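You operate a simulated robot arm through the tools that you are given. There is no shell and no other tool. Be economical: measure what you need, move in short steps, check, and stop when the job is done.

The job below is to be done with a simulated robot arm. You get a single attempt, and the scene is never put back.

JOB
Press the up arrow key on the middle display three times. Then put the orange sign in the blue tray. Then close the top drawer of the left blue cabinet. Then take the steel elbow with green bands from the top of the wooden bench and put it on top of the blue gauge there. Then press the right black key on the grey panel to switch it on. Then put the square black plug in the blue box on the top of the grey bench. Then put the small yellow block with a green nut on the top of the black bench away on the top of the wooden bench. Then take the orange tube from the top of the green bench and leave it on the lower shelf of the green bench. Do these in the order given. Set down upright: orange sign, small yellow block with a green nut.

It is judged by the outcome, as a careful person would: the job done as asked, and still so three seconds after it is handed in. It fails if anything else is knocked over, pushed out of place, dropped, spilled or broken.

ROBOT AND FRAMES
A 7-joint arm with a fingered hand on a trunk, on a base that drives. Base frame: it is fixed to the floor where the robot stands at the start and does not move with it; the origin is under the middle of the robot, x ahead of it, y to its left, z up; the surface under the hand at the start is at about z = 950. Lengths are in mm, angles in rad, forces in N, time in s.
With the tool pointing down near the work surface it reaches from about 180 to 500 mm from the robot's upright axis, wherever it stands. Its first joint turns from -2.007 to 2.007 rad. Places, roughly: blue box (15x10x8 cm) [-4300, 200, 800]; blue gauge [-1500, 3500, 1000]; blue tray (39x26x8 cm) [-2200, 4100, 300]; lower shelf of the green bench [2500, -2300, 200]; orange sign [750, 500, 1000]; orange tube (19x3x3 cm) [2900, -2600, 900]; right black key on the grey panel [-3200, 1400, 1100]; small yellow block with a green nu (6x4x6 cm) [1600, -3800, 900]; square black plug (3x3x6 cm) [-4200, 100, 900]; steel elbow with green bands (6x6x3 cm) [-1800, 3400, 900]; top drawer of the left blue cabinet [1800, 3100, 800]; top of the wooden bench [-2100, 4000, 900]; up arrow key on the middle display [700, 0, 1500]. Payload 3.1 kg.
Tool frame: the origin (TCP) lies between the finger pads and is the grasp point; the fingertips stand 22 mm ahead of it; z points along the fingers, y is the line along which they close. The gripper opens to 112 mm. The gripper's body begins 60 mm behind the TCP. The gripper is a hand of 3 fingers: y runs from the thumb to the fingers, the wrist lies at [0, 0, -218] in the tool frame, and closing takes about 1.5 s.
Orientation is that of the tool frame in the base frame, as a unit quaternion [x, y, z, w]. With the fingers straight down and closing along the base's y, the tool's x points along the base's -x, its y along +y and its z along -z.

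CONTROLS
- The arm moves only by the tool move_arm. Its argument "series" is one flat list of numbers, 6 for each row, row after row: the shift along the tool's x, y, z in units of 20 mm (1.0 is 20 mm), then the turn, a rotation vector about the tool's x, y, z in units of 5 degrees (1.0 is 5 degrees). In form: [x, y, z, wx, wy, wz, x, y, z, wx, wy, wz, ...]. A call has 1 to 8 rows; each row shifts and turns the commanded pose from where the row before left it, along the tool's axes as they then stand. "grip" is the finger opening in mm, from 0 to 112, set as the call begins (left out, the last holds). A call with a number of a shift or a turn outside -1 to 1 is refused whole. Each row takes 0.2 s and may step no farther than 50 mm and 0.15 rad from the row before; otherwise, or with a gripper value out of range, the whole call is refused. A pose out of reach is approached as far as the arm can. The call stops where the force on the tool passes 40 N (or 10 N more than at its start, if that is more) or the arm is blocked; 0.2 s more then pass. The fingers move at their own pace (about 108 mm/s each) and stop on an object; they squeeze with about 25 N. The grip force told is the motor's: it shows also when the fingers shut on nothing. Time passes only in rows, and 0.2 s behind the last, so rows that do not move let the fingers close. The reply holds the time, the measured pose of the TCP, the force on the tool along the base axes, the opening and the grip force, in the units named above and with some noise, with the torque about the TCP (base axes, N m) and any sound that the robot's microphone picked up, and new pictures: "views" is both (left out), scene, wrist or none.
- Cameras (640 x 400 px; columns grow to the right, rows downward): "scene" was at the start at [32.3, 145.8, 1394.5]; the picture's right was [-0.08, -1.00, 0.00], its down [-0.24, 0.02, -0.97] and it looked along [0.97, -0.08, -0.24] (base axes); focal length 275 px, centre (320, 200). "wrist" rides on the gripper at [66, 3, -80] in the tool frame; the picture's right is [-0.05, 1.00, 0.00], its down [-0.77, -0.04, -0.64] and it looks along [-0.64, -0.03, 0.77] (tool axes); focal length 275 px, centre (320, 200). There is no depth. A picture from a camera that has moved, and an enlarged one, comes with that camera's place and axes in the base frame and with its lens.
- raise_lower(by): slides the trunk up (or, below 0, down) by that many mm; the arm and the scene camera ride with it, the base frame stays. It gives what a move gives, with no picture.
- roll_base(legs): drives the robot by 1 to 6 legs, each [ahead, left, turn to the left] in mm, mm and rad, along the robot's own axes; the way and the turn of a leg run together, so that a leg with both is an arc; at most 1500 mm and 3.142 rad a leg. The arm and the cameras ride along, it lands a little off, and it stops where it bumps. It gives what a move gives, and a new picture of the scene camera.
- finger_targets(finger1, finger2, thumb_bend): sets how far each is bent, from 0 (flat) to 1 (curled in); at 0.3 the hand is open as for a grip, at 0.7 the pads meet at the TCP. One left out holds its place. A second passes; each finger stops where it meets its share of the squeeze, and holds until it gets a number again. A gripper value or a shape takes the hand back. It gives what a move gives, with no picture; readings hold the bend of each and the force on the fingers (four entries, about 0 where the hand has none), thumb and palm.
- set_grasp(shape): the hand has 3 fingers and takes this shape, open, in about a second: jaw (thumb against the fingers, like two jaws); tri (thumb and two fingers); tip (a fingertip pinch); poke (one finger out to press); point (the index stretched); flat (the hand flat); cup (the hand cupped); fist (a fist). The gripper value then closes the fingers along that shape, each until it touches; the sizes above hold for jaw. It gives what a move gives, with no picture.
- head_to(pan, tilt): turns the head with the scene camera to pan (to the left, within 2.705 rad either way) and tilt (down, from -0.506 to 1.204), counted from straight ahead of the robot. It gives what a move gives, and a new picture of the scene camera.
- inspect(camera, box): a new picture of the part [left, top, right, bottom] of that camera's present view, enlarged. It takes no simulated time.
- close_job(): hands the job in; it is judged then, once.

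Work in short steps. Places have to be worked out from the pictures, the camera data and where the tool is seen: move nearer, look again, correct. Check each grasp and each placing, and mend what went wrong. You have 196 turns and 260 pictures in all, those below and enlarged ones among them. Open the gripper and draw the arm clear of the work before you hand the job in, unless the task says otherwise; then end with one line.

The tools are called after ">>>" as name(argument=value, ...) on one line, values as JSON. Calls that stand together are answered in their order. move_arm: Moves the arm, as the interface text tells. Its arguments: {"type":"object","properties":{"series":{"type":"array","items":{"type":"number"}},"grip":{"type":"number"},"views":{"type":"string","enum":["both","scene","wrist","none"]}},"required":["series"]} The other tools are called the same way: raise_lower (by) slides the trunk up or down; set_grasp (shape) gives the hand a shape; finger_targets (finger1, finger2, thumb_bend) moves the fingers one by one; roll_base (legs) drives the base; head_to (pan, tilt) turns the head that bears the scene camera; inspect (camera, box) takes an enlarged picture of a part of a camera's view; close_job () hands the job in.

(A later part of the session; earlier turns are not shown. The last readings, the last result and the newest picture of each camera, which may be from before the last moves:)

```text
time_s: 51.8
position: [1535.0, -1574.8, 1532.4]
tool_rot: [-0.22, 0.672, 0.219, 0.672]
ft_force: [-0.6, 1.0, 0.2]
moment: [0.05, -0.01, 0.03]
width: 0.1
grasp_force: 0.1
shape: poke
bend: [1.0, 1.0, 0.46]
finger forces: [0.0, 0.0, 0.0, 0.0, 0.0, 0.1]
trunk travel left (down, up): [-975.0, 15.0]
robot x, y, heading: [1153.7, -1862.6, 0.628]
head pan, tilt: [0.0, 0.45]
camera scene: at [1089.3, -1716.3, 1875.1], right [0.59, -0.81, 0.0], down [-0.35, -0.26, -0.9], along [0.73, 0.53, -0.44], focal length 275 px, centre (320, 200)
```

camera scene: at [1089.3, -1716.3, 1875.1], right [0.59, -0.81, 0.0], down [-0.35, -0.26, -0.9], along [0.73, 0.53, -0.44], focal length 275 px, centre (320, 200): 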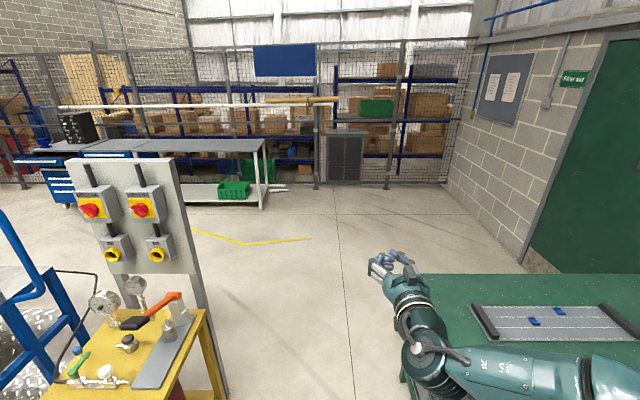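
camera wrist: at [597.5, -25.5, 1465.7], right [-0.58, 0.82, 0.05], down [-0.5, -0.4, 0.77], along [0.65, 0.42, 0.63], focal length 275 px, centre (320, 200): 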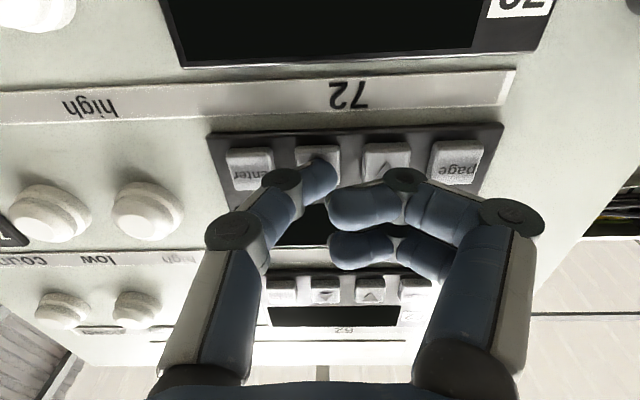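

The gap between the yellow bench (about 660 left) and the green bench (about 170–400 right) is passable if I shift left. I move 230 left, then 1000 forward.

>>> roll_base(legs=[[0, 230, 0], [1000, 0, 0]])

>>> head_to(pan=0.9, tilt=0.45)

```text
time_s: 58.3
position: [2196.1, -792.1, 1532.9]
tool_rot: [-0.226, 0.671, 0.224, 0.67]
ft_force: [-1.1, 0.1, -0.1]
moment: [-0.02, 0.01, -0.01]
width: 0.0
grasp_force: 0.0
shape: poke
bend: [1.0, 1.0, 0.46]
finger forces: [0.0, 0.0, 0.0, 0.1, 0.0, 0.0]
trunk travel left (down, up): [-975.0, 15.0]
robot x, y, heading: [1821.3, -1082.4, 0.644]
head pan, tilt: [0.0, 0.45]
camera scene: at [1751.9, -941.4, 1875.2], right [0.6, -0.8, 0.0], down [-0.35, -0.26, -0.9], along [0.72, 0.54, -0.43], focal length 275 px, centre (320, 200)
```

scene: 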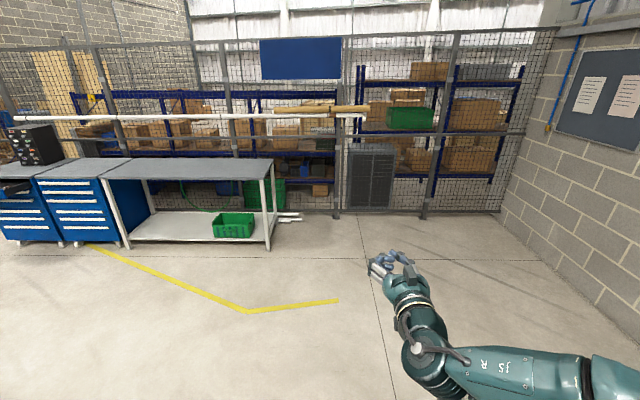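

```text
time_s: 59.5
position: [2196.3, -792.2, 1531.6]
tool_rot: [-0.226, 0.671, 0.224, 0.67]
ft_force: [-0.7, 0.5, -1.0]
moment: [0.0, -0.03, 0.01]
width: 0.0
grasp_force: 0.1
shape: poke
bend: [1.0, 1.0, 0.46]
finger forces: [0.1, 0.0, 0.0, 0.1, 0.0, 0.1]
trunk travel left (down, up): [-975.0, 15.0]
robot x, y, heading: [1824.6, -1079.4, 0.643]
head pan, tilt: [0.901, 0.45]
camera scene: at [1681.4, -904.4, 1875.2], right [1.0, -0.03, 0.0], down [-0.01, -0.44, -0.9], along [0.02, 0.9, -0.44], focal length 275 px, centre (320, 200)
```

scene: 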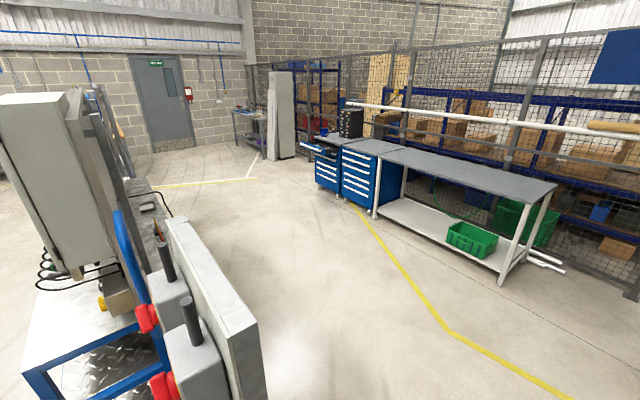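

The left blue cabinet has an open top drawer. Behind the panel there is a ledge with objects, so I enlarge it.

>>> inspect(camera="scene", box=[60, 80, 220, 260])

>>> inspect(camera="scene", box=[260, 90, 420, 220])

```text
2.22 times, centred on (140, 170) of scene
camera zoom: at [1681.4, -904.4, 1875.2], right [1.0, -0.03, 0.0], down [-0.01, -0.44, -0.9], along [0.02, 0.9, -0.44], focal length 612 px, centre (720, 267)
```

zoom: 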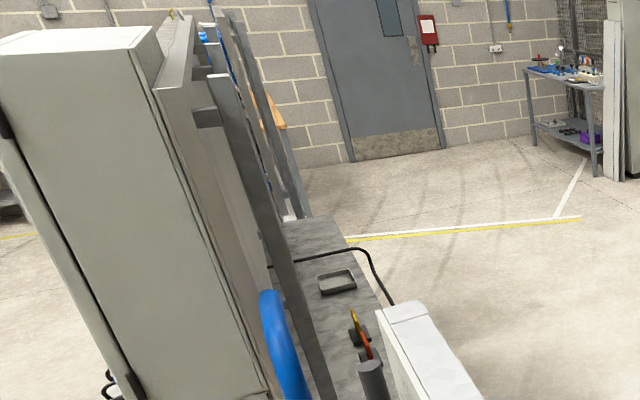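

```text
3.08 times, centred on (340, 155) of scene
camera zoom: at [1681.4, -904.4, 1875.2], right [1.0, -0.03, 0.0], down [-0.01, -0.44, -0.9], along [0.02, 0.9, -0.44], focal length 847 px, centre (258, 338)
```

zoom: 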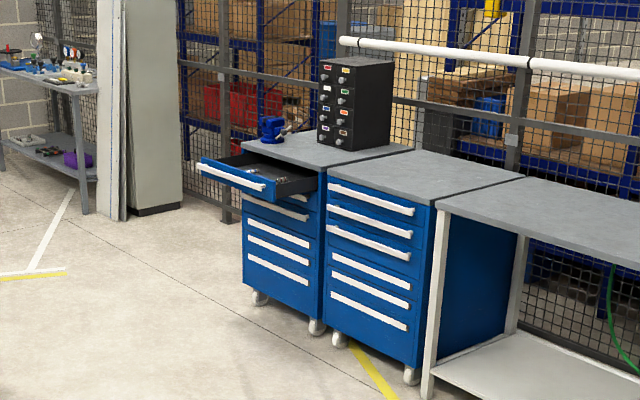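

The orange sign stands on the rear bench behind the panel. I drive into the corridor, turn to face back toward the panel, and strafe along to it.

>>> roll_base(legs=[[650, 0, 0], [0, 0, 3.11], [0, -900, 0]])

>>> head_to(pan=-0.6, tilt=0.5)

```text
time_s: 74.6
position: [1459.0, -177.4, 1532.7]
tool_rot: [0.68, 0.194, -0.68, 0.194]
ft_force: [0.4, -0.2, 0.3]
moment: [0.02, -0.01, 0.02]
width: 0.0
grasp_force: 0.0
shape: poke
bend: [1.0, 1.0, 0.46]
finger forces: [0.0, 0.1, 0.1, 0.0, 0.0, 0.1]
trunk travel left (down, up): [-975.0, 15.0]
robot x, y, heading: [1857.1, 78.7, -2.59]
head pan, tilt: [0.901, 0.45]
camera scene: at [1980.8, -112.0, 1875.1], right [-0.99, 0.12, 0.0], down [0.05, 0.43, -0.9], along [-0.1, -0.89, -0.44], focal length 275 px, centre (320, 200)
```

scene: 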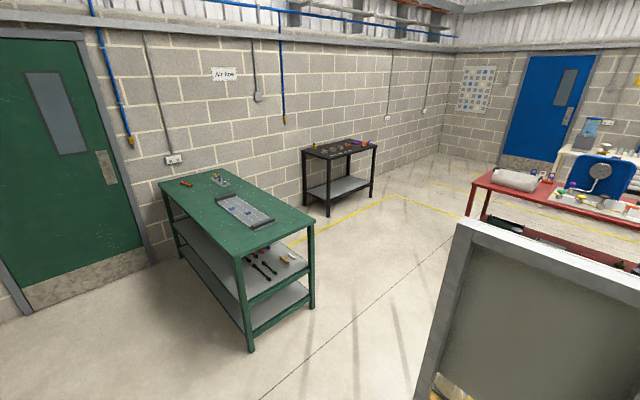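

```text
time_s: 76.2
position: [1458.2, -177.7, 1533.0]
tool_rot: [0.68, 0.195, -0.68, 0.194]
ft_force: [0.2, -1.0, 0.6]
moment: [0.02, 0.02, -0.01]
width: 0.0
grasp_force: 0.1
shape: poke
bend: [1.0, 1.0, 0.46]
finger forces: [0.0, 0.1, 0.0, 0.0, 0.0, 0.1]
trunk travel left (down, up): [-975.0, 15.0]
robot x, y, heading: [1859.2, 76.2, -2.589]
head pan, tilt: [-0.6, 0.499]
camera scene: at [1900.3, -16.3, 1870.7], right [0.05, 1.0, 0.0], down [0.48, -0.02, -0.88], along [-0.88, 0.04, -0.48], focal length 275 px, centre (320, 200)
```

scene: 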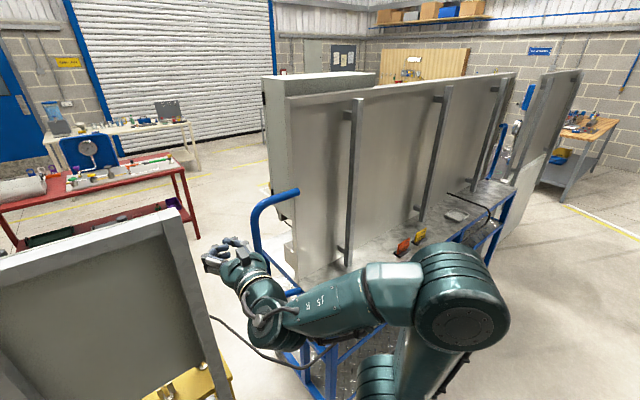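

I see the orange sign (and a yellow one) on the rear ledge. I continue strafing right toward it and square up.

>>> roll_base(legs=[[0, 0, 0.06], [0, -930, 0]])

>>> head_to(pan=0.0, tilt=0.8)

```text
time_s: 81.4
position: [946.6, 536.7, 1533.1]
tool_rot: [0.673, 0.221, -0.672, 0.218]
ft_force: [0.8, 0.5, 0.1]
moment: [0.01, -0.04, 0.03]
width: 0.0
grasp_force: 0.1
shape: poke
bend: [1.0, 1.0, 0.46]
finger forces: [0.1, 0.1, 0.0, 0.1, 0.1, 0.0]
trunk travel left (down, up): [-975.0, 15.0]
robot x, y, heading: [1330.3, 822.3, -2.514]
head pan, tilt: [-0.6, 0.499]
camera scene: at [1374.3, 730.9, 1870.7], right [-0.03, 1.0, 0.0], down [0.48, 0.01, -0.88], along [-0.88, -0.02, -0.48], focal length 275 px, centre (320, 200)
```

scene: 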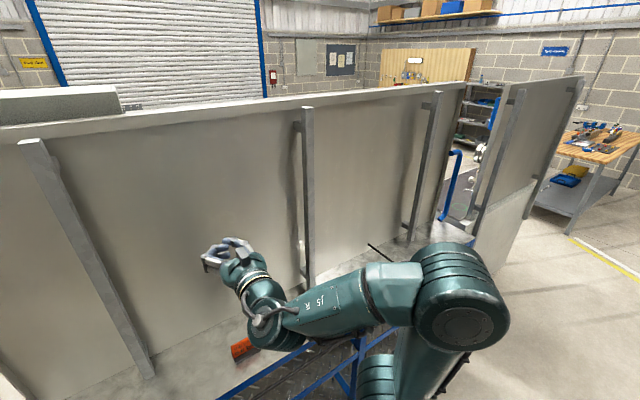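

```text
time_s: 82.4
position: [947.5, 537.7, 1532.6]
tool_rot: [0.673, 0.219, -0.672, 0.218]
ft_force: [0.3, -0.2, -0.7]
moment: [-0.04, 0.01, 0.01]
width: 0.0
grasp_force: 0.1
shape: poke
bend: [1.0, 1.0, 0.46]
finger forces: [0.0, 0.0, 0.0, 0.0, 0.1, 0.0]
trunk travel left (down, up): [-975.0, 15.0]
robot x, y, heading: [1329.4, 821.1, -2.518]
head pan, tilt: [0.0, 0.799]
camera scene: at [1399.7, 686.4, 1844.8], right [-0.59, 0.81, 0.0], down [0.58, 0.42, -0.7], along [-0.56, -0.41, -0.72], focal length 275 px, centre (320, 200)
```

scene: 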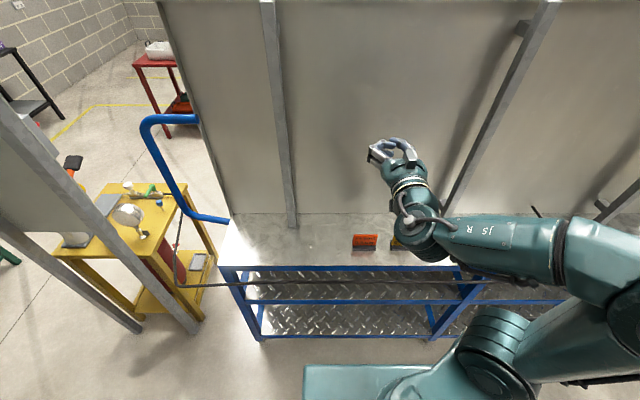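

I inspect the sign while pitching the hand to point down.

>>> inspect(camera="scene", box=[300, 200, 420, 275])

>>> move_arm(series=[0, 0, 0, 0, 1, 0, 0, 0, 0, 0, 1, 0, 0, 0, 0, 0, 1, 0, 0, 0, 0, 0, 1, 0, 0, 0, 0, 0, 1, 0, 0, 0, 0, 0, 1, 0, 0, 0, 0, 0, 1, 0, 0, 0, 0, 0, 1, 0], views="none")

>>> move_arm(series=[0, 0, 0, 0, 1, 0, 0, 0, 0, 0, 1, 0, 0, 0, 0, 0, 1, 0, 0, 0, 0, 0, 1, 0, 0, 0, 0, 0, 1, 0, 0, 0, 0, 0, 1, 0, 0, 0, 0, 0, 1, 0, 0, 0, 0, 0, 1, 0], views="none")

>>> move_arm(series=[0, 0, 0, 0, 1, 0, 0, 0, 0, 0, 1, 0], views="scene")

>>> set_grasp(shape="jaw")

```text
5.33 times, centred on (360, 238) of scene
camera zoom: at [1399.7, 686.4, 1844.8], right [-0.59, 0.81, 0.0], down [0.58, 0.42, -0.7], along [-0.56, -0.41, -0.72], focal length 1468 px, centre (107, 0)
```

zoom: 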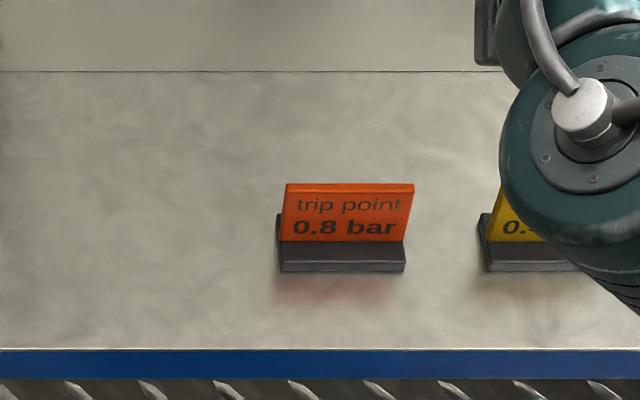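

```text
time_s: 84.2
position: [946.0, 535.9, 1532.2]
tool_rot: [0.863, 0.281, -0.4, 0.129]
ft_force: [0.0, -1.0, -0.7]
moment: [0.01, 0.0, -0.01]
width: 0.0
grasp_force: 0.0
shape: poke
bend: [1.0, 1.0, 0.46]
finger forces: [0.1, 0.0, 0.0, 0.0, 0.1, 0.1]
trunk travel left (down, up): [-975.0, 15.0]
robot x, y, heading: [1325.6, 821.7, -2.516]
head pan, tilt: [0.0, 0.799]
```

```text
time_s: 86.0
position: [944.9, 536.1, 1532.6]
tool_rot: [0.947, 0.31, -0.081, 0.027]
ft_force: [-0.1, -0.2, -0.2]
moment: [0.02, 0.0, 0.0]
width: 0.0
grasp_force: 0.0
shape: poke
bend: [1.0, 1.0, 0.46]
finger forces: [0.0, 0.0, 0.0, 0.0, 0.0, 0.0]
trunk travel left (down, up): [-975.0, 15.0]
robot x, y, heading: [1329.6, 822.8, -2.513]
head pan, tilt: [0.0, 0.799]
```

```text
time_s: 86.6
position: [949.4, 538.0, 1531.4]
tool_rot: [0.95, 0.311, -0.006, 0.001]
ft_force: [0.4, -0.4, 0.9]
moment: [0.0, 0.0, 0.05]
width: 0.0
grasp_force: 0.1
shape: poke
bend: [1.0, 1.0, 0.46]
finger forces: [0.0, 0.1, 0.1, 0.0, 0.0, 0.1]
out of reach, approached as far as the arm can: row 2
trunk travel left (down, up): [-975.0, 15.0]
robot x, y, heading: [1328.0, 825.9, -2.514]
head pan, tilt: [0.0, 0.799]
camera scene: at [1400.2, 682.4, 1844.4], right [-0.59, 0.81, 0.0], down [0.58, 0.42, -0.7], along [-0.56, -0.41, -0.72], focal length 275 px, centre (320, 200)
```

scene: 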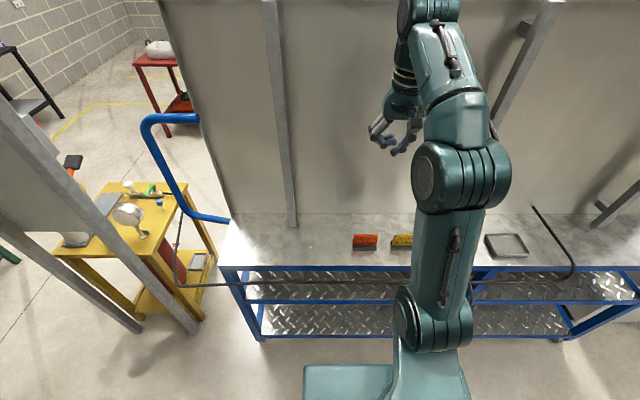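

```text
time_s: 87.5
position: [948.4, 540.2, 1533.2]
tool_rot: [0.951, 0.31, -0.009, 0.002]
ft_force: [-0.2, 0.0, 0.6]
moment: [0.01, 0.03, 0.03]
width: 111.8
grasp_force: 0.1
shape: jaw
bend: [0.3, 0.3, 0.3]
finger forces: [0.1, 0.0, 0.0, 0.1, 0.1, 0.1]
trunk travel left (down, up): [-975.0, 15.0]
robot x, y, heading: [1325.2, 824.4, -2.515]
head pan, tilt: [0.0, 0.799]
```

The sign "trip point 0.8 bar" has a thin plate facing the robot on a black base, total height about 80 mm. I move forward 180 and yaw the hand 90° so the fingers close across the plate.

>>> roll_base(legs=[[180, 0, 0]])

>>> move_arm(series=[0, 0, 0, 0, 0, 1, 0, 0, 0, 0, 0, 1, 0, 0, 0, 0, 0, 1, 0, 0, 0, 0, 0, 1, 0, 0, 0, 0, 0, 1, 0, 0, 0, 0, 0, 1, 0, 0, 0, 0, 0, 1, 0, 0, 0, 0, 0, 1], views="none")

>>> move_arm(series=[0, 0, 0, 0, 0, 1, 0, 0, 0, 0, 0, 1, 0, 0, 0, 0, 0, 1, 0, 0, 0, 0, 0, 1, 0, 0, 0, 0, 0, 1, 0, 0, 0, 0, 0, 1, 0, 0, 0, 0, 0, 1, 0, 0, 0, 0, 0, 1], views="both")

```text
time_s: 89.0
position: [805.0, 434.0, 1531.9]
tool_rot: [0.95, 0.312, -0.008, 0.002]
ft_force: [-0.3, 0.4, 0.4]
moment: [-0.02, 0.0, 0.01]
width: 112.0
grasp_force: 0.2
shape: jaw
bend: [0.3, 0.3, 0.3]
finger forces: [0.1, 0.1, 0.0, 0.0, 0.1, 0.0]
trunk travel left (down, up): [-975.0, 15.0]
robot x, y, heading: [1184.7, 709.9, -2.512]
head pan, tilt: [0.0, 0.799]
camera scene: at [1256.8, 581.9, 1844.8], right [-0.59, 0.81, 0.0], down [0.58, 0.42, -0.7], along [-0.56, -0.41, -0.72], focal length 275 px, centre (320, 200)
```

scene: 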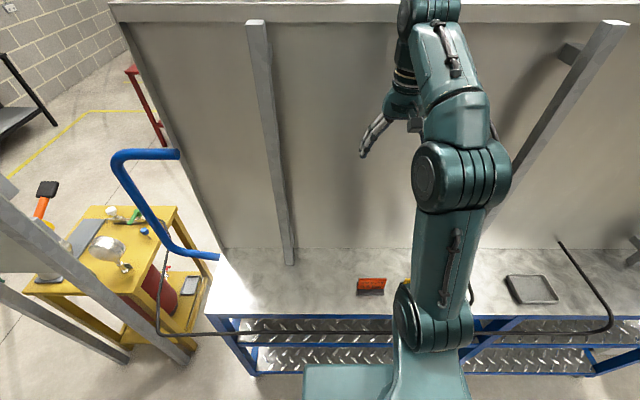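

```text
time_s: 90.8
position: [804.6, 431.7, 1531.8]
tool_rot: [0.999, -0.033, -0.006, 0.004]
ft_force: [-0.7, 0.1, 0.1]
moment: [0.02, 0.01, -0.02]
width: 111.9
grasp_force: 0.1
shape: jaw
bend: [0.3, 0.3, 0.3]
finger forces: [0.0, 0.1, 0.1, 0.0, 0.0, 0.0]
trunk travel left (down, up): [-975.0, 15.0]
robot x, y, heading: [1182.9, 713.4, -2.506]
head pan, tilt: [0.0, 0.799]
```

```text
time_s: 92.6
position: [802.2, 432.4, 1532.0]
tool_rot: [0.928, -0.373, -0.006, 0.006]
ft_force: [0.1, -0.2, -1.7]
moment: [0.0, 0.02, 0.0]
width: 111.9
grasp_force: 0.1
shape: jaw
bend: [0.3, 0.3, 0.3]
finger forces: [0.0, 0.0, 0.1, 0.0, 0.1, 0.0]
trunk travel left (down, up): [-975.0, 15.0]
robot x, y, heading: [1182.6, 714.6, -2.51]
head pan, tilt: [0.0, 0.799]
camera scene: at [1254.6, 580.0, 1844.7], right [-0.59, 0.81, 0.0], down [0.58, 0.42, -0.7], along [-0.56, -0.41, -0.72], focal length 275 px, centre (320, 200)
camera wrist: at [850.2, 385.6, 1611.4], right [-0.72, -0.69, 0.01], down [-0.52, 0.56, 0.64], along [-0.45, 0.46, -0.77], focal length 275 px, centre (320, 200)
```

scene: 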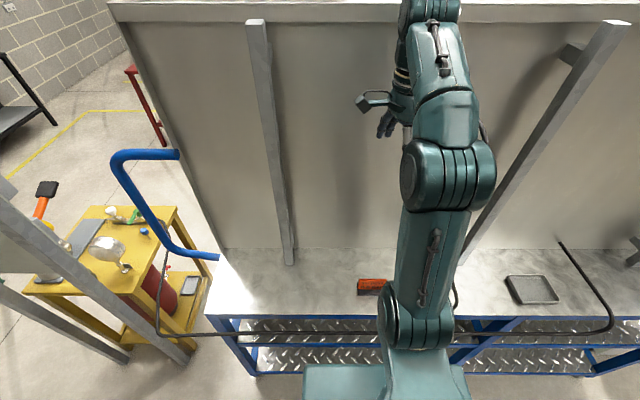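
wrist: 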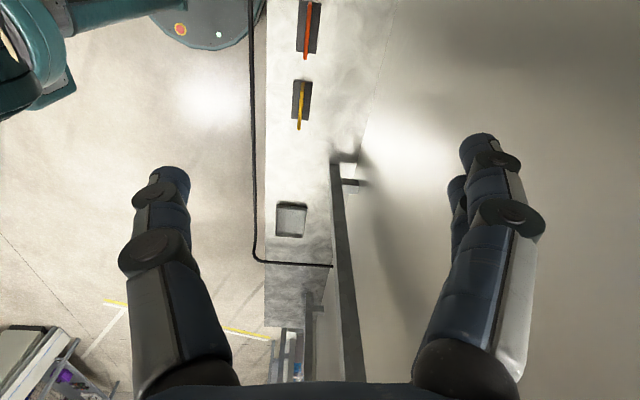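

The wrist camera sees the sign at about (797, 461). I finish the yaw, shift over it, and lower the trunk 400.

>>> move_arm(series=[0, 0, 0, 0, 0, 1, 0, 0, 0, 0, 0, 1, 0, 0, 0, 0, 0, 0.2, -0.67, -0.3, 0, 0, 0, 0, -0.66, -0.3, 0, 0, 0, 0], views="none")

>>> raise_lower(by=-400)

>>> move_arm(series=[0, 0, 0, 0, 0, 0], views="both")

```text
time_s: 93.8
position: [799.3, 462.5, 1533.5]
tool_rot: [0.888, -0.46, -0.004, 0.007]
ft_force: [0.7, -0.6, -0.5]
moment: [-0.01, -0.01, 0.01]
width: 111.8
grasp_force: 0.0
shape: jaw
bend: [0.3, 0.3, 0.3]
finger forces: [0.0, 0.1, 0.0, 0.0, 0.1, 0.1]
trunk travel left (down, up): [-975.0, 15.0]
robot x, y, heading: [1182.6, 712.6, -2.511]
head pan, tilt: [0.0, 0.799]
```

```text
time_s: 97.7
position: [798.9, 462.7, 1132.9]
tool_rot: [0.888, -0.46, -0.005, 0.007]
ft_force: [-0.7, 0.6, 1.0]
moment: [0.03, 0.01, 0.03]
width: 111.7
grasp_force: 0.1
shape: jaw
bend: [0.3, 0.3, 0.3]
finger forces: [0.1, 0.0, 0.0, 0.0, 0.1, 0.0]
trunk travel left (down, up): [-575.0, 415.0]
robot x, y, heading: [1181.0, 713.6, -2.507]
head pan, tilt: [0.0, 0.799]
```

```text
time_s: 98.1
position: [798.6, 462.1, 1133.6]
tool_rot: [0.889, -0.459, -0.005, 0.006]
ft_force: [-0.1, -0.5, 0.6]
moment: [-0.02, 0.03, 0.03]
width: 111.8
grasp_force: 0.2
shape: jaw
bend: [0.3, 0.3, 0.3]
finger forces: [0.0, 0.0, 0.0, 0.1, 0.1, 0.1]
trunk travel left (down, up): [-575.0, 415.0]
robot x, y, heading: [1182.7, 716.0, -2.506]
head pan, tilt: [0.0, 0.799]
camera scene: at [1254.4, 580.3, 1444.8], right [-0.59, 0.81, 0.0], down [0.58, 0.42, -0.7], along [-0.56, -0.41, -0.72], focal length 275 px, centre (320, 200)
camera wrist: at [834.8, 407.3, 1212.9], right [-0.84, -0.54, 0.02], down [-0.41, 0.65, 0.64], along [-0.35, 0.53, -0.77], focal length 275 px, centre (320, 200)
```

scene: 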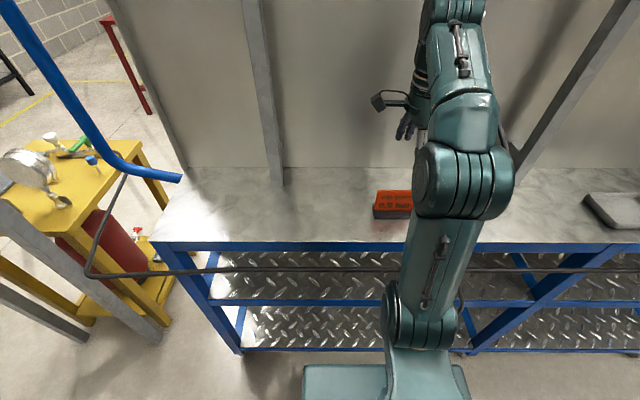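
wrist: 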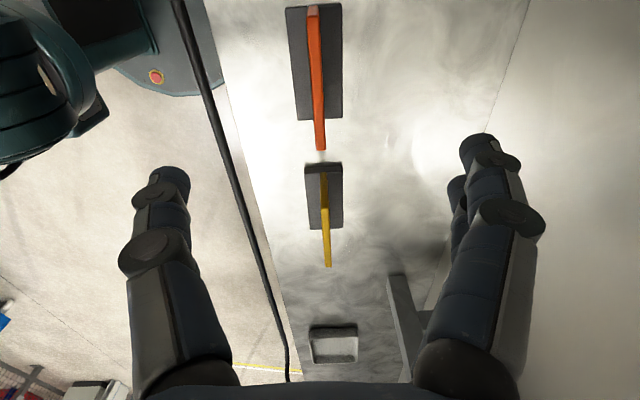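

The plate is centred about 5 mm ahead in tool x, aligned with the fingers, with its base about 40 mm deep. I narrow to 75 mm, centre, and descend to z ≈ 1005.

>>> move_arm(series=[0.25, -0.05, 0, 0, 0, 0, 0, 0, 1, 0, 0, 0, 0, 0, 1, 0, 0, 0, 0, 0, 1, 0, 0, 0, 0, 0, 1, 0, 0, 0, 0, 0, 0, 0, 0, 0], grip=75, views="wrist")

```text
time_s: 99.5
position: [800.3, 459.9, 1054.1]
tool_rot: [0.888, -0.459, -0.004, 0.008]
ft_force: [-0.4, -0.6, -0.1]
moment: [0.0, -0.01, -0.01]
width: 75.3
grasp_force: 0.1
shape: jaw
bend: [0.69, 0.69, 0.66]
finger forces: [0.0, 0.1, 0.1, 0.0, 0.1, 0.0]
trunk travel left (down, up): [-575.0, 415.0]
robot x, y, heading: [1179.4, 716.6, -2.506]
head pan, tilt: [0.0, 0.799]
camera wrist: at [836.9, 403.9, 1133.8], right [-0.84, -0.54, 0.02], down [-0.41, 0.65, 0.64], along [-0.35, 0.53, -0.77], focal length 275 px, centre (320, 200)
```

wrist: 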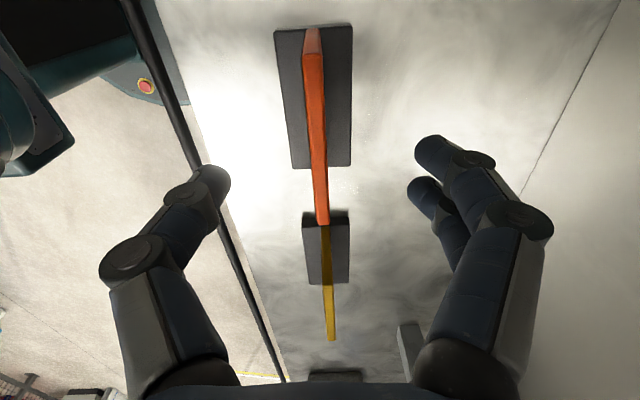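

Aligned. I descend 48 mm more and close on the plate.

>>> move_arm(series=[0, 0, 1, 0, 0, 0, 0, 0, 1, 0, 0, 0, 0, 0, 0.4, 0, 0, 0, 0, 0, 0, 0, 0, 0], views="none")

>>> move_arm(series=[0, 0, 0, 0, 0, 0, 0, 0, 0, 0, 0, 0, 0, 0, 0, 0, 0, 0, 0, 0, 0, 0, 0, 0, 0, 0, 0, 0, 0, 0, 0, 0, 0, 0, 0, 0, 0, 0, 0, 0, 0, 0], grip=0, views="both")

```text
time_s: 100.5
position: [799.3, 457.2, 1005.5]
tool_rot: [0.888, -0.459, -0.005, 0.006]
ft_force: [-0.1, -0.2, 0.5]
moment: [0.01, 0.02, 0.0]
width: 75.2
grasp_force: 0.1
shape: jaw
bend: [0.69, 0.69, 0.66]
finger forces: [0.0, 0.1, 0.0, 0.0, 0.0, 0.0]
trunk travel left (down, up): [-575.0, 415.0]
robot x, y, heading: [1179.4, 711.9, -2.507]
head pan, tilt: [0.0, 0.799]
```

```text
time_s: 102.1
position: [799.6, 457.1, 1006.3]
tool_rot: [0.888, -0.459, -0.005, 0.007]
ft_force: [-0.1, -1.0, 0.5]
moment: [0.02, 0.0, 0.01]
width: 2.7
grasp_force: 25.5
shape: jaw
bend: [0.71, 0.71, 0.7]
finger forces: [11.2, 11.2, 0.1, 0.0, 22.3, 0.0]
trunk travel left (down, up): [-575.0, 415.0]
robot x, y, heading: [1182.5, 715.8, -2.516]
head pan, tilt: [0.0, 0.799]
camera scene: at [1254.3, 580.2, 1444.8], right [-0.59, 0.81, 0.0], down [0.58, 0.42, -0.7], along [-0.56, -0.41, -0.72], focal length 275 px, centre (320, 200)
camera wrist: at [836.3, 402.7, 1085.2], right [-0.84, -0.54, 0.02], down [-0.41, 0.65, 0.64], along [-0.35, 0.53, -0.77], focal length 275 px, centre (320, 200)
```

scene: 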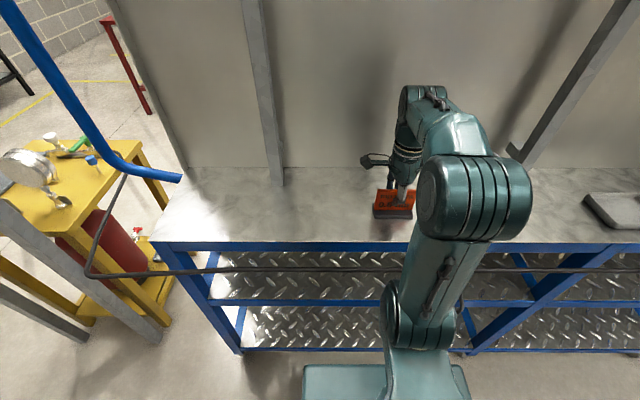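
wrist: 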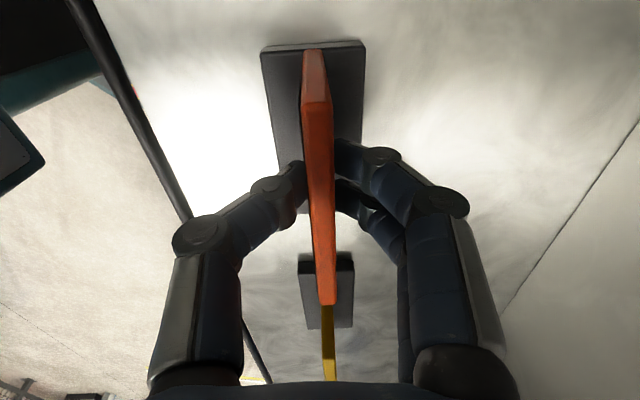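

The plate is pinched. I lift with the trunk and check that it comes up.

>>> raise_lower(by=300)

>>> inspect(camera="wrist", box=[0, 0, 640, 400])

```text
time_s: 105.1
position: [799.2, 458.3, 1305.5]
tool_rot: [0.888, -0.46, -0.005, 0.007]
ft_force: [0.7, -0.2, -0.8]
moment: [0.0, 0.01, -0.04]
width: 2.4
grasp_force: 24.4
shape: jaw
bend: [0.71, 0.71, 0.7]
finger forces: [11.2, 11.2, 0.1, 0.0, 22.3, 0.1]
trunk travel left (down, up): [-875.0, 115.0]
robot x, y, heading: [1181.3, 717.0, -2.505]
head pan, tilt: [0.0, 0.799]
```

```text
1.00 times, centred on (320, 200) of wrist (not enlarged: the box is as wide or as high as the picture)
camera zoom: at [836.2, 402.6, 1385.2], right [-0.84, -0.54, 0.02], down [-0.41, 0.65, 0.64], along [-0.35, 0.53, -0.77], focal length 275 px, centre (320, 200)
```

zoom: 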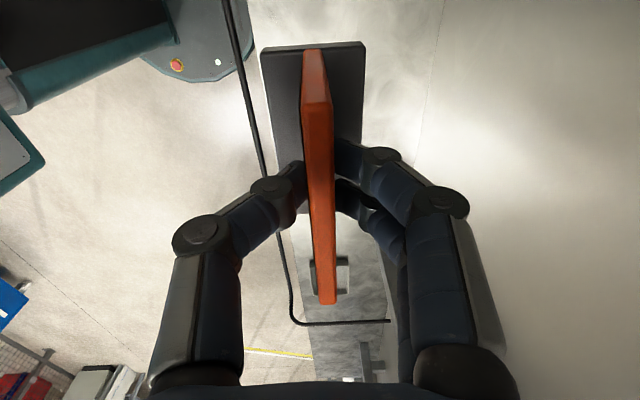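

The sign is held. I back away from the bench and strafe right along the panel's back toward the wooden bench.

>>> head_to(pan=-1.3, tilt=0.45)

>>> roll_base(legs=[[-200, 0, 0], [0, -1200, 0]])

```text
time_s: 106.5
position: [799.0, 457.3, 1305.8]
tool_rot: [0.888, -0.459, -0.004, 0.007]
ft_force: [-0.7, 0.5, -0.9]
moment: [-0.01, -0.01, 0.01]
width: 2.6
grasp_force: 25.0
shape: jaw
bend: [0.71, 0.71, 0.7]
finger forces: [11.2, 11.2, 0.0, 0.0, 22.2, 0.1]
trunk travel left (down, up): [-875.0, 115.0]
robot x, y, heading: [1181.1, 715.8, -2.509]
head pan, tilt: [-1.3, 0.45]
camera scene: at [1247.2, 684.7, 1775.2], right [0.62, 0.79, 0.0], down [0.34, -0.27, -0.9], along [-0.71, 0.56, -0.44], focal length 275 px, centre (320, 200)
```

scene: 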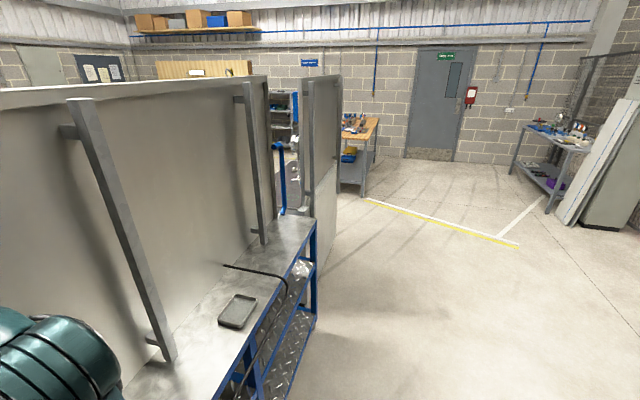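

```text
time_s: 113.8
position: [248.7, 1529.0, 1305.6]
tool_rot: [0.892, -0.452, -0.004, 0.007]
ft_force: [0.2, 0.1, -1.1]
moment: [-0.03, 0.03, 0.01]
width: 2.5
grasp_force: 25.7
shape: jaw
bend: [0.71, 0.71, 0.7]
finger forces: [11.2, 11.3, 0.0, 0.0, 22.3, 0.0]
trunk travel left (down, up): [-875.0, 115.0]
robot x, y, heading: [626.8, 1795.0, -2.49]
head pan, tilt: [-1.3, 0.45]
camera scene: at [692.8, 1763.2, 1775.2], right [0.61, 0.79, 0.0], down [0.35, -0.26, -0.9], along [-0.71, 0.55, -0.44], focal length 275 px, centre (320, 200)
```

scene: 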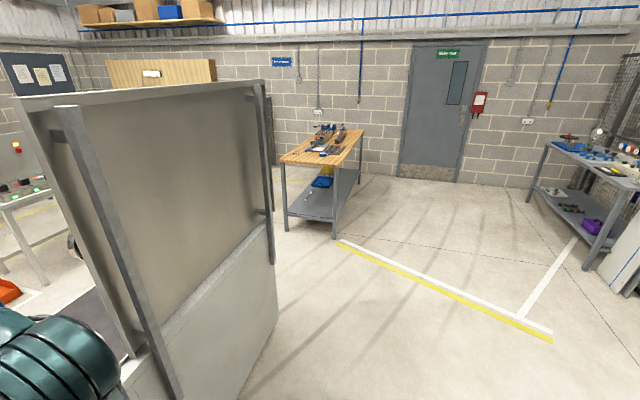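

The wooden bench spans roughly p 320–990 mm in panel-normal terms, and the blue tray is on its lower shelf. I approach along its right side and look at the tray.

>>> roll_base(legs=[[0, 0, -0.04], [0, -1400, 0], [0, -1400, 0]])

>>> head_to(pan=-0.5, tilt=0.5)

```text
time_s: 127.8
position: [-1336.6, 3878.6, 1305.6]
tool_rot: [0.878, -0.479, -0.004, 0.006]
ft_force: [-0.8, -0.1, -1.0]
moment: [0.02, -0.02, -0.01]
width: 2.5
grasp_force: 25.3
shape: jaw
bend: [0.71, 0.71, 0.7]
finger forces: [11.2, 11.2, 0.0, 0.0, 22.3, 0.0]
trunk travel left (down, up): [-875.0, 115.0]
robot x, y, heading: [-944.9, 4119.1, -2.553]
head pan, tilt: [-1.3, 0.45]
camera scene: at [-879.1, 4085.6, 1775.2], right [0.65, 0.76, 0.0], down [0.33, -0.28, -0.9], along [-0.68, 0.59, -0.44], focal length 275 px, centre (320, 200)
```

scene: 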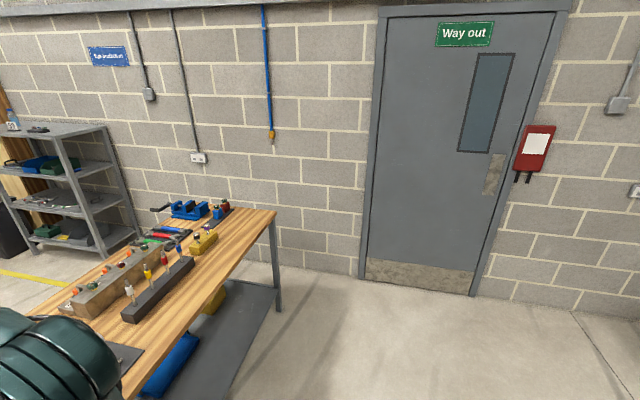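

```text
time_s: 128.9
position: [-1338.3, 3879.7, 1304.9]
tool_rot: [0.878, -0.479, -0.005, 0.007]
ft_force: [-0.1, 0.0, -0.1]
moment: [-0.01, 0.0, -0.01]
width: 2.5
grasp_force: 25.8
shape: jaw
bend: [0.71, 0.71, 0.7]
finger forces: [11.2, 11.2, 0.0, 0.0, 22.3, 0.0]
trunk travel left (down, up): [-875.0, 115.0]
robot x, y, heading: [-941.6, 4123.0, -2.554]
head pan, tilt: [-0.499, 0.499]
camera scene: at [-900.3, 4017.7, 1770.7], right [-0.09, 1.0, 0.0], down [0.48, 0.04, -0.88], along [-0.87, -0.08, -0.48], focal length 275 px, centre (320, 200)
```

scene: 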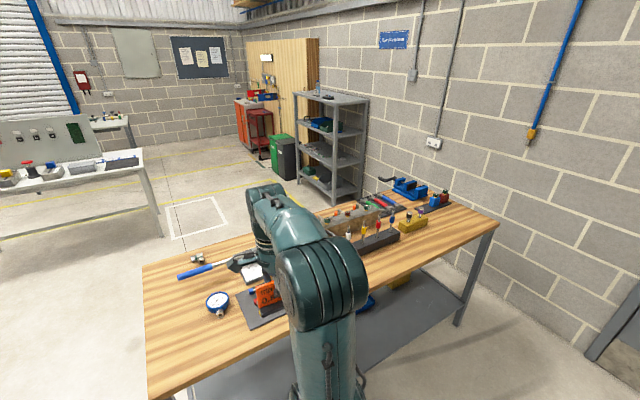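

The tray lies at about (−2120, 4085) under the bench. I shift right to face it, keeping clear of the bench edge, and lower the trunk to look under.

>>> roll_base(legs=[[-150, 0, 0.03], [0, -600, 0]])

>>> raise_lower(by=-500)

>>> head_to(pan=0.0, tilt=0.4)

```text
time_s: 133.3
position: [-1559.2, 4452.0, 1305.0]
tool_rot: [0.883, -0.469, -0.005, 0.006]
ft_force: [0.7, 1.0, -0.7]
moment: [-0.01, 0.0, 0.0]
width: 2.7
grasp_force: 25.1
shape: jaw
bend: [0.71, 0.71, 0.7]
finger forces: [11.2, 11.2, 0.0, 0.0, 22.3, 0.0]
trunk travel left (down, up): [-875.0, 115.0]
robot x, y, heading: [-1169.6, 4701.8, -2.529]
head pan, tilt: [-0.499, 0.499]
camera scene: at [-1126.1, 4601.6, 1770.7], right [-0.11, 0.99, 0.0], down [0.48, 0.05, -0.88], along [-0.87, -0.1, -0.48], focal length 275 px, centre (320, 200)
```

scene: 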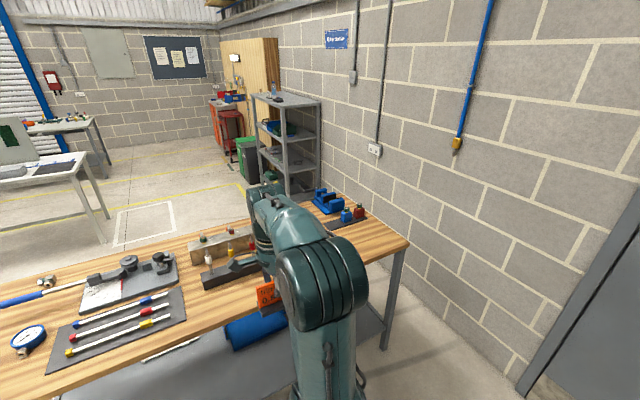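

```text
refused: -500 is not a number from -400 to 400
```

```text
time_s: 134.2
position: [-1558.3, 4452.4, 1305.1]
tool_rot: [0.884, -0.468, -0.004, 0.007]
ft_force: [0.1, 1.0, -0.4]
moment: [0.03, 0.0, -0.03]
width: 2.4
grasp_force: 24.8
shape: jaw
bend: [0.71, 0.71, 0.7]
finger forces: [11.2, 11.2, 0.0, 0.1, 22.3, 0.1]
trunk travel left (down, up): [-875.0, 115.0]
robot x, y, heading: [-1168.7, 4703.5, -2.527]
head pan, tilt: [0.0, 0.4]
camera scene: at [-1111.5, 4558.7, 1779.8], right [-0.57, 0.82, 0.0], down [0.32, 0.22, -0.92], along [-0.75, -0.53, -0.39], focal length 275 px, centre (320, 200)
```

scene: 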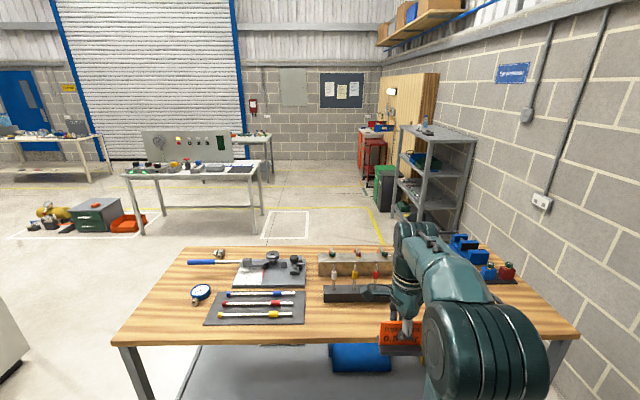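

The blue tray is visible under the top, directly ahead. I lower in two steps to see it.

>>> raise_lower(by=-400)

>>> raise_lower(by=-200)

>>> head_to(pan=0.0, tilt=0.55)

```text
time_s: 138.1
position: [-1559.2, 4452.6, 906.5]
tool_rot: [0.883, -0.469, -0.004, 0.006]
ft_force: [-0.1, 0.2, -1.4]
moment: [-0.02, 0.03, 0.03]
width: 2.3
grasp_force: 25.3
shape: jaw
bend: [0.71, 0.71, 0.7]
finger forces: [11.2, 11.1, 0.0, 0.0, 22.3, 0.1]
trunk travel left (down, up): [-475.0, 515.0]
robot x, y, heading: [-1170.2, 4705.5, -2.531]
head pan, tilt: [0.0, 0.4]
```

```text
time_s: 140.2
position: [-1558.8, 4452.0, 705.2]
tool_rot: [0.883, -0.468, -0.004, 0.007]
ft_force: [-0.5, -0.8, -0.1]
moment: [0.0, 0.0, 0.01]
width: 2.4
grasp_force: 25.1
shape: jaw
bend: [0.71, 0.71, 0.7]
finger forces: [11.2, 11.2, 0.0, 0.0, 22.3, 0.0]
trunk travel left (down, up): [-275.0, 715.0]
robot x, y, heading: [-1170.1, 4707.8, -2.524]
head pan, tilt: [0.0, 0.4]
```

```text
time_s: 140.9
position: [-1558.8, 4451.9, 705.6]
tool_rot: [0.884, -0.468, -0.004, 0.006]
ft_force: [-0.7, -0.2, -0.4]
moment: [-0.04, 0.05, 0.0]
width: 2.6
grasp_force: 25.1
shape: jaw
bend: [0.71, 0.71, 0.7]
finger forces: [11.3, 11.2, 0.0, 0.1, 22.3, 0.0]
trunk travel left (down, up): [-275.0, 715.0]
robot x, y, heading: [-1170.1, 4704.0, -2.531]
head pan, tilt: [0.0, 0.55]
camera scene: at [-1109.2, 4560.5, 1166.2], right [-0.57, 0.82, 0.0], down [0.43, 0.3, -0.85], along [-0.7, -0.49, -0.52], focal length 275 px, centre (320, 200)
```

scene: 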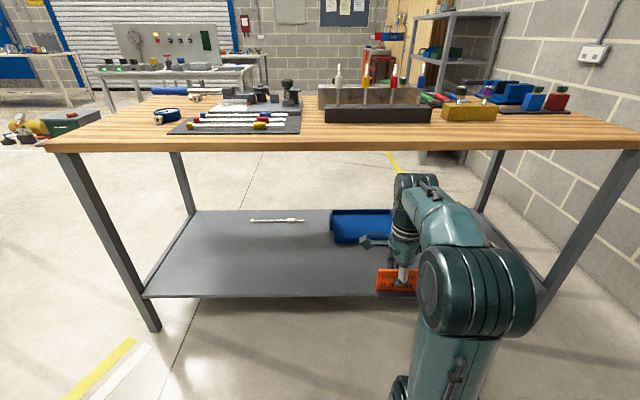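

The tray is close to the bench's far (left) side, so I need to work from there. I check the gap between the panel's end and the bench by strafing left.

>>> roll_base(legs=[[0, 1250, 0]])

```text
time_s: 147.2
position: [-854.3, 3437.0, 705.4]
tool_rot: [0.88, -0.475, -0.005, 0.006]
ft_force: [-0.7, 0.2, -1.6]
moment: [-0.01, -0.01, 0.0]
width: 2.8
grasp_force: 24.5
shape: jaw
bend: [0.71, 0.71, 0.7]
finger forces: [11.3, 11.2, 0.1, 0.1, 22.3, 0.1]
trunk travel left (down, up): [-275.0, 715.0]
robot x, y, heading: [-464.9, 3678.3, -2.543]
head pan, tilt: [0.0, 0.55]
camera scene: at [-404.8, 3538.5, 1166.1], right [-0.56, 0.83, 0.0], down [0.43, 0.29, -0.85], along [-0.7, -0.48, -0.52], focal length 275 px, centre (320, 200)
```

scene: 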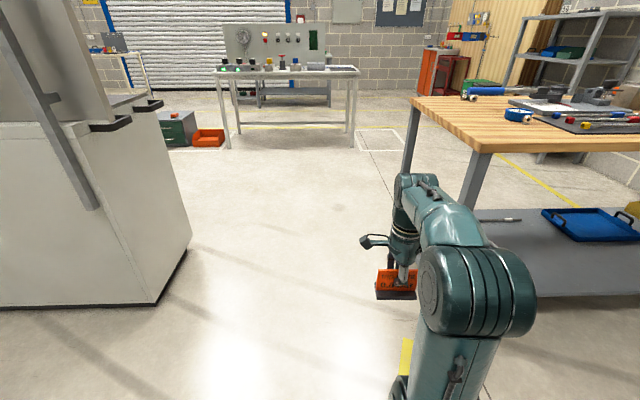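

The gap is about 1.26 m wide. I go through its middle, turn around on the front side, and come to the tray from there.

>>> roll_base(legs=[[0, 330, 0.013], [1000, 0, 0], [1050, 0, 0]])

>>> roll_base(legs=[[0, 0, 3.14]])

```text
time_s: 159.1
position: [-2357.5, 2020.7, 704.9]
tool_rot: [0.88, -0.476, -0.004, 0.007]
ft_force: [0.1, -0.4, -1.8]
moment: [0.0, 0.03, 0.0]
width: 2.8
grasp_force: 24.6
shape: jaw
bend: [0.71, 0.71, 0.7]
finger forces: [11.2, 11.1, 0.0, 0.0, 22.4, 0.0]
trunk travel left (down, up): [-275.0, 715.0]
robot x, y, heading: [-1966.8, 2264.9, -2.544]
head pan, tilt: [0.0, 0.55]
camera scene: at [-1906.6, 2122.0, 1166.1], right [-0.56, 0.83, 0.0], down [0.43, 0.29, -0.85], along [-0.71, -0.48, -0.52], focal length 275 px, centre (320, 200)
```

scene: 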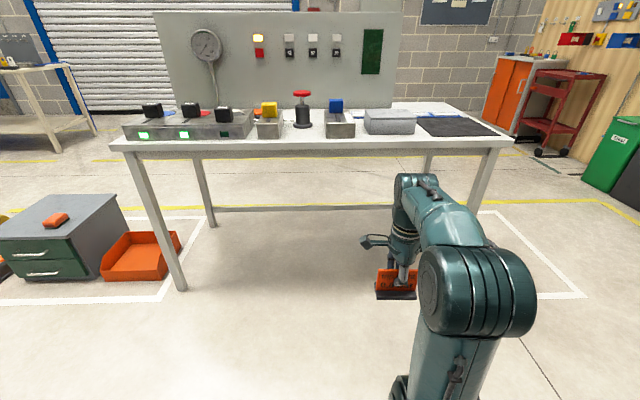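

```text
time_s: 166.9
position: [-1575.9, 2508.6, 705.9]
tool_rot: [0.476, 0.879, 0.006, 0.005]
ft_force: [1.1, 0.4, -0.5]
moment: [-0.01, 0.0, -0.01]
width: 2.3
grasp_force: 25.1
shape: jaw
bend: [0.71, 0.71, 0.7]
finger forces: [10.9, 10.9, 0.1, 0.0, 21.9, 0.1]
trunk travel left (down, up): [-275.0, 715.0]
robot x, y, heading: [-1964.9, 2262.0, 0.593]
head pan, tilt: [0.0, 0.55]
camera scene: at [-2028.2, 2409.0, 1166.1], right [0.56, -0.83, 0.0], down [-0.43, -0.29, -0.85], along [0.71, 0.48, -0.52], focal length 275 px, centre (320, 200)
```

scene: 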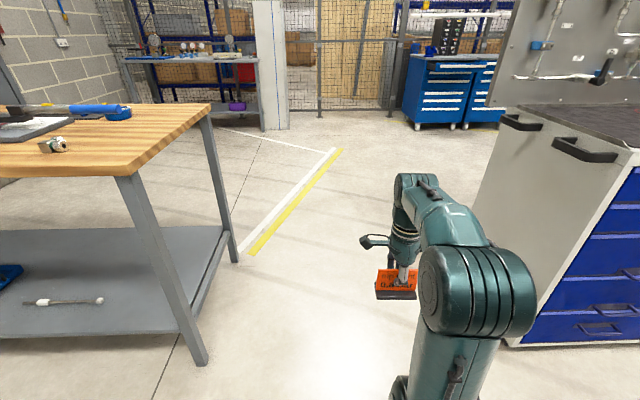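

I strafe left to line up with the tray.

>>> roll_base(legs=[[0, 0, 0.02], [0, 1000, 0], [0, 630, 0]])

```text
time_s: 175.6
position: [-2511.2, 3859.1, 705.6]
tool_rot: [0.469, 0.883, 0.007, 0.003]
ft_force: [-0.6, -0.2, -0.3]
moment: [0.02, -0.03, 0.0]
width: 2.2
grasp_force: 25.1
shape: jaw
bend: [0.71, 0.71, 0.7]
finger forces: [10.9, 10.9, 0.0, 0.0, 21.9, 0.0]
trunk travel left (down, up): [-275.0, 715.0]
robot x, y, heading: [-2899.0, 3608.5, 0.609]
head pan, tilt: [0.0, 0.55]
camera scene: at [-2962.4, 3752.3, 1166.1], right [0.57, -0.82, 0.0], down [-0.43, -0.3, -0.85], along [0.7, 0.49, -0.52], focal length 275 px, centre (320, 200)
```

scene: 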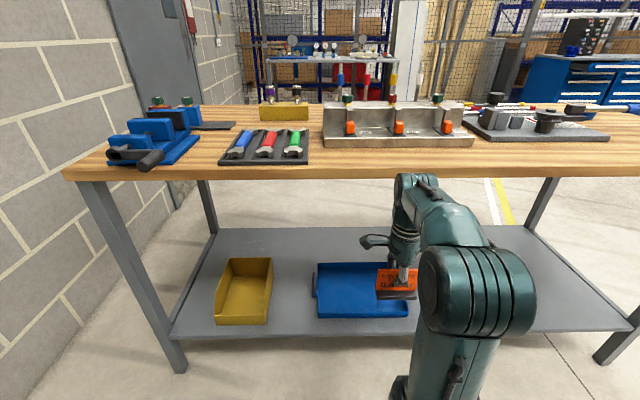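

The tray centre is about 760 ahead and 30 right. I look straight down to see how close my base is to the shelf.

>>> head_to(pan=0.1, tilt=1.15)

```text
time_s: 176.6
position: [-2511.4, 3858.9, 706.4]
tool_rot: [0.469, 0.883, 0.007, 0.004]
ft_force: [0.2, -0.2, -0.9]
moment: [0.01, 0.01, 0.03]
width: 2.5
grasp_force: 25.2
shape: jaw
bend: [0.71, 0.71, 0.7]
finger forces: [10.9, 10.9, 0.0, 0.0, 21.9, 0.0]
trunk travel left (down, up): [-275.0, 715.0]
robot x, y, heading: [-2897.1, 3608.1, 0.612]
head pan, tilt: [0.099, 1.15]
camera scene: at [-2990.7, 3739.7, 1120.0], right [0.65, -0.76, 0.0], down [-0.69, -0.59, -0.41], along [0.31, 0.27, -0.91], focal length 275 px, centre (320, 200)
```

scene: 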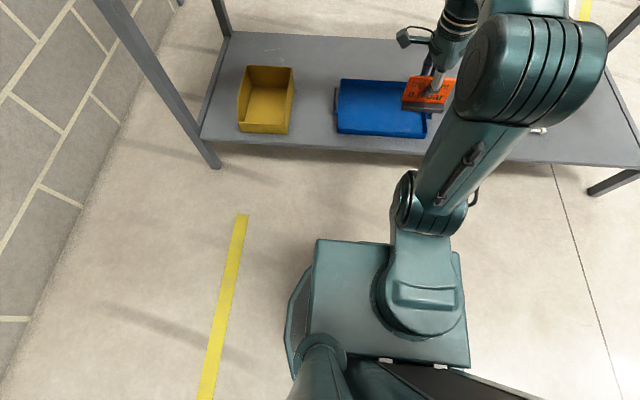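

The base has room to come about 250 closer. I lower the trunk fully first so the arm goes under the bench top, then look again at the tray from the lower camera.

>>> raise_lower(by=-270)

>>> head_to(pan=0.0, tilt=0.5)

```text
time_s: 179.3
position: [-2510.3, 3859.3, 435.2]
tool_rot: [0.469, 0.883, 0.007, 0.005]
ft_force: [0.0, 0.0, -1.5]
moment: [0.0, 0.0, 0.01]
width: 2.2
grasp_force: 25.3
shape: jaw
bend: [0.71, 0.71, 0.7]
finger forces: [10.8, 11.0, 0.1, 0.1, 21.9, 0.0]
trunk travel left (down, up): [-5.0, 985.0]
robot x, y, heading: [-2897.4, 3607.2, 0.609]
head pan, tilt: [0.099, 1.15]
```

```text
time_s: 180.3
position: [-2511.4, 3859.0, 435.3]
tool_rot: [0.468, 0.884, 0.006, 0.004]
ft_force: [0.4, 0.1, 0.0]
moment: [0.02, -0.02, -0.04]
width: 2.4
grasp_force: 25.2
shape: jaw
bend: [0.71, 0.71, 0.7]
finger forces: [10.9, 11.0, 0.1, 0.0, 21.9, 0.0]
trunk travel left (down, up): [-5.0, 985.0]
robot x, y, heading: [-2897.5, 3610.9, 0.613]
head pan, tilt: [0.0, 0.499]
camera scene: at [-2961.4, 3753.0, 900.6], right [0.57, -0.82, 0.0], down [-0.39, -0.27, -0.88], along [0.72, 0.5, -0.48], focal length 275 px, centre (320, 200)
```

scene: 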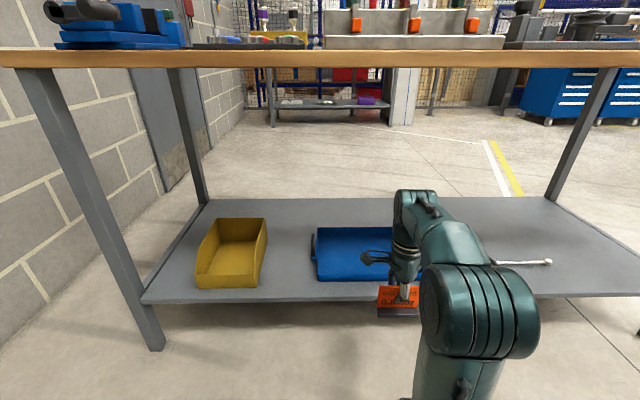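

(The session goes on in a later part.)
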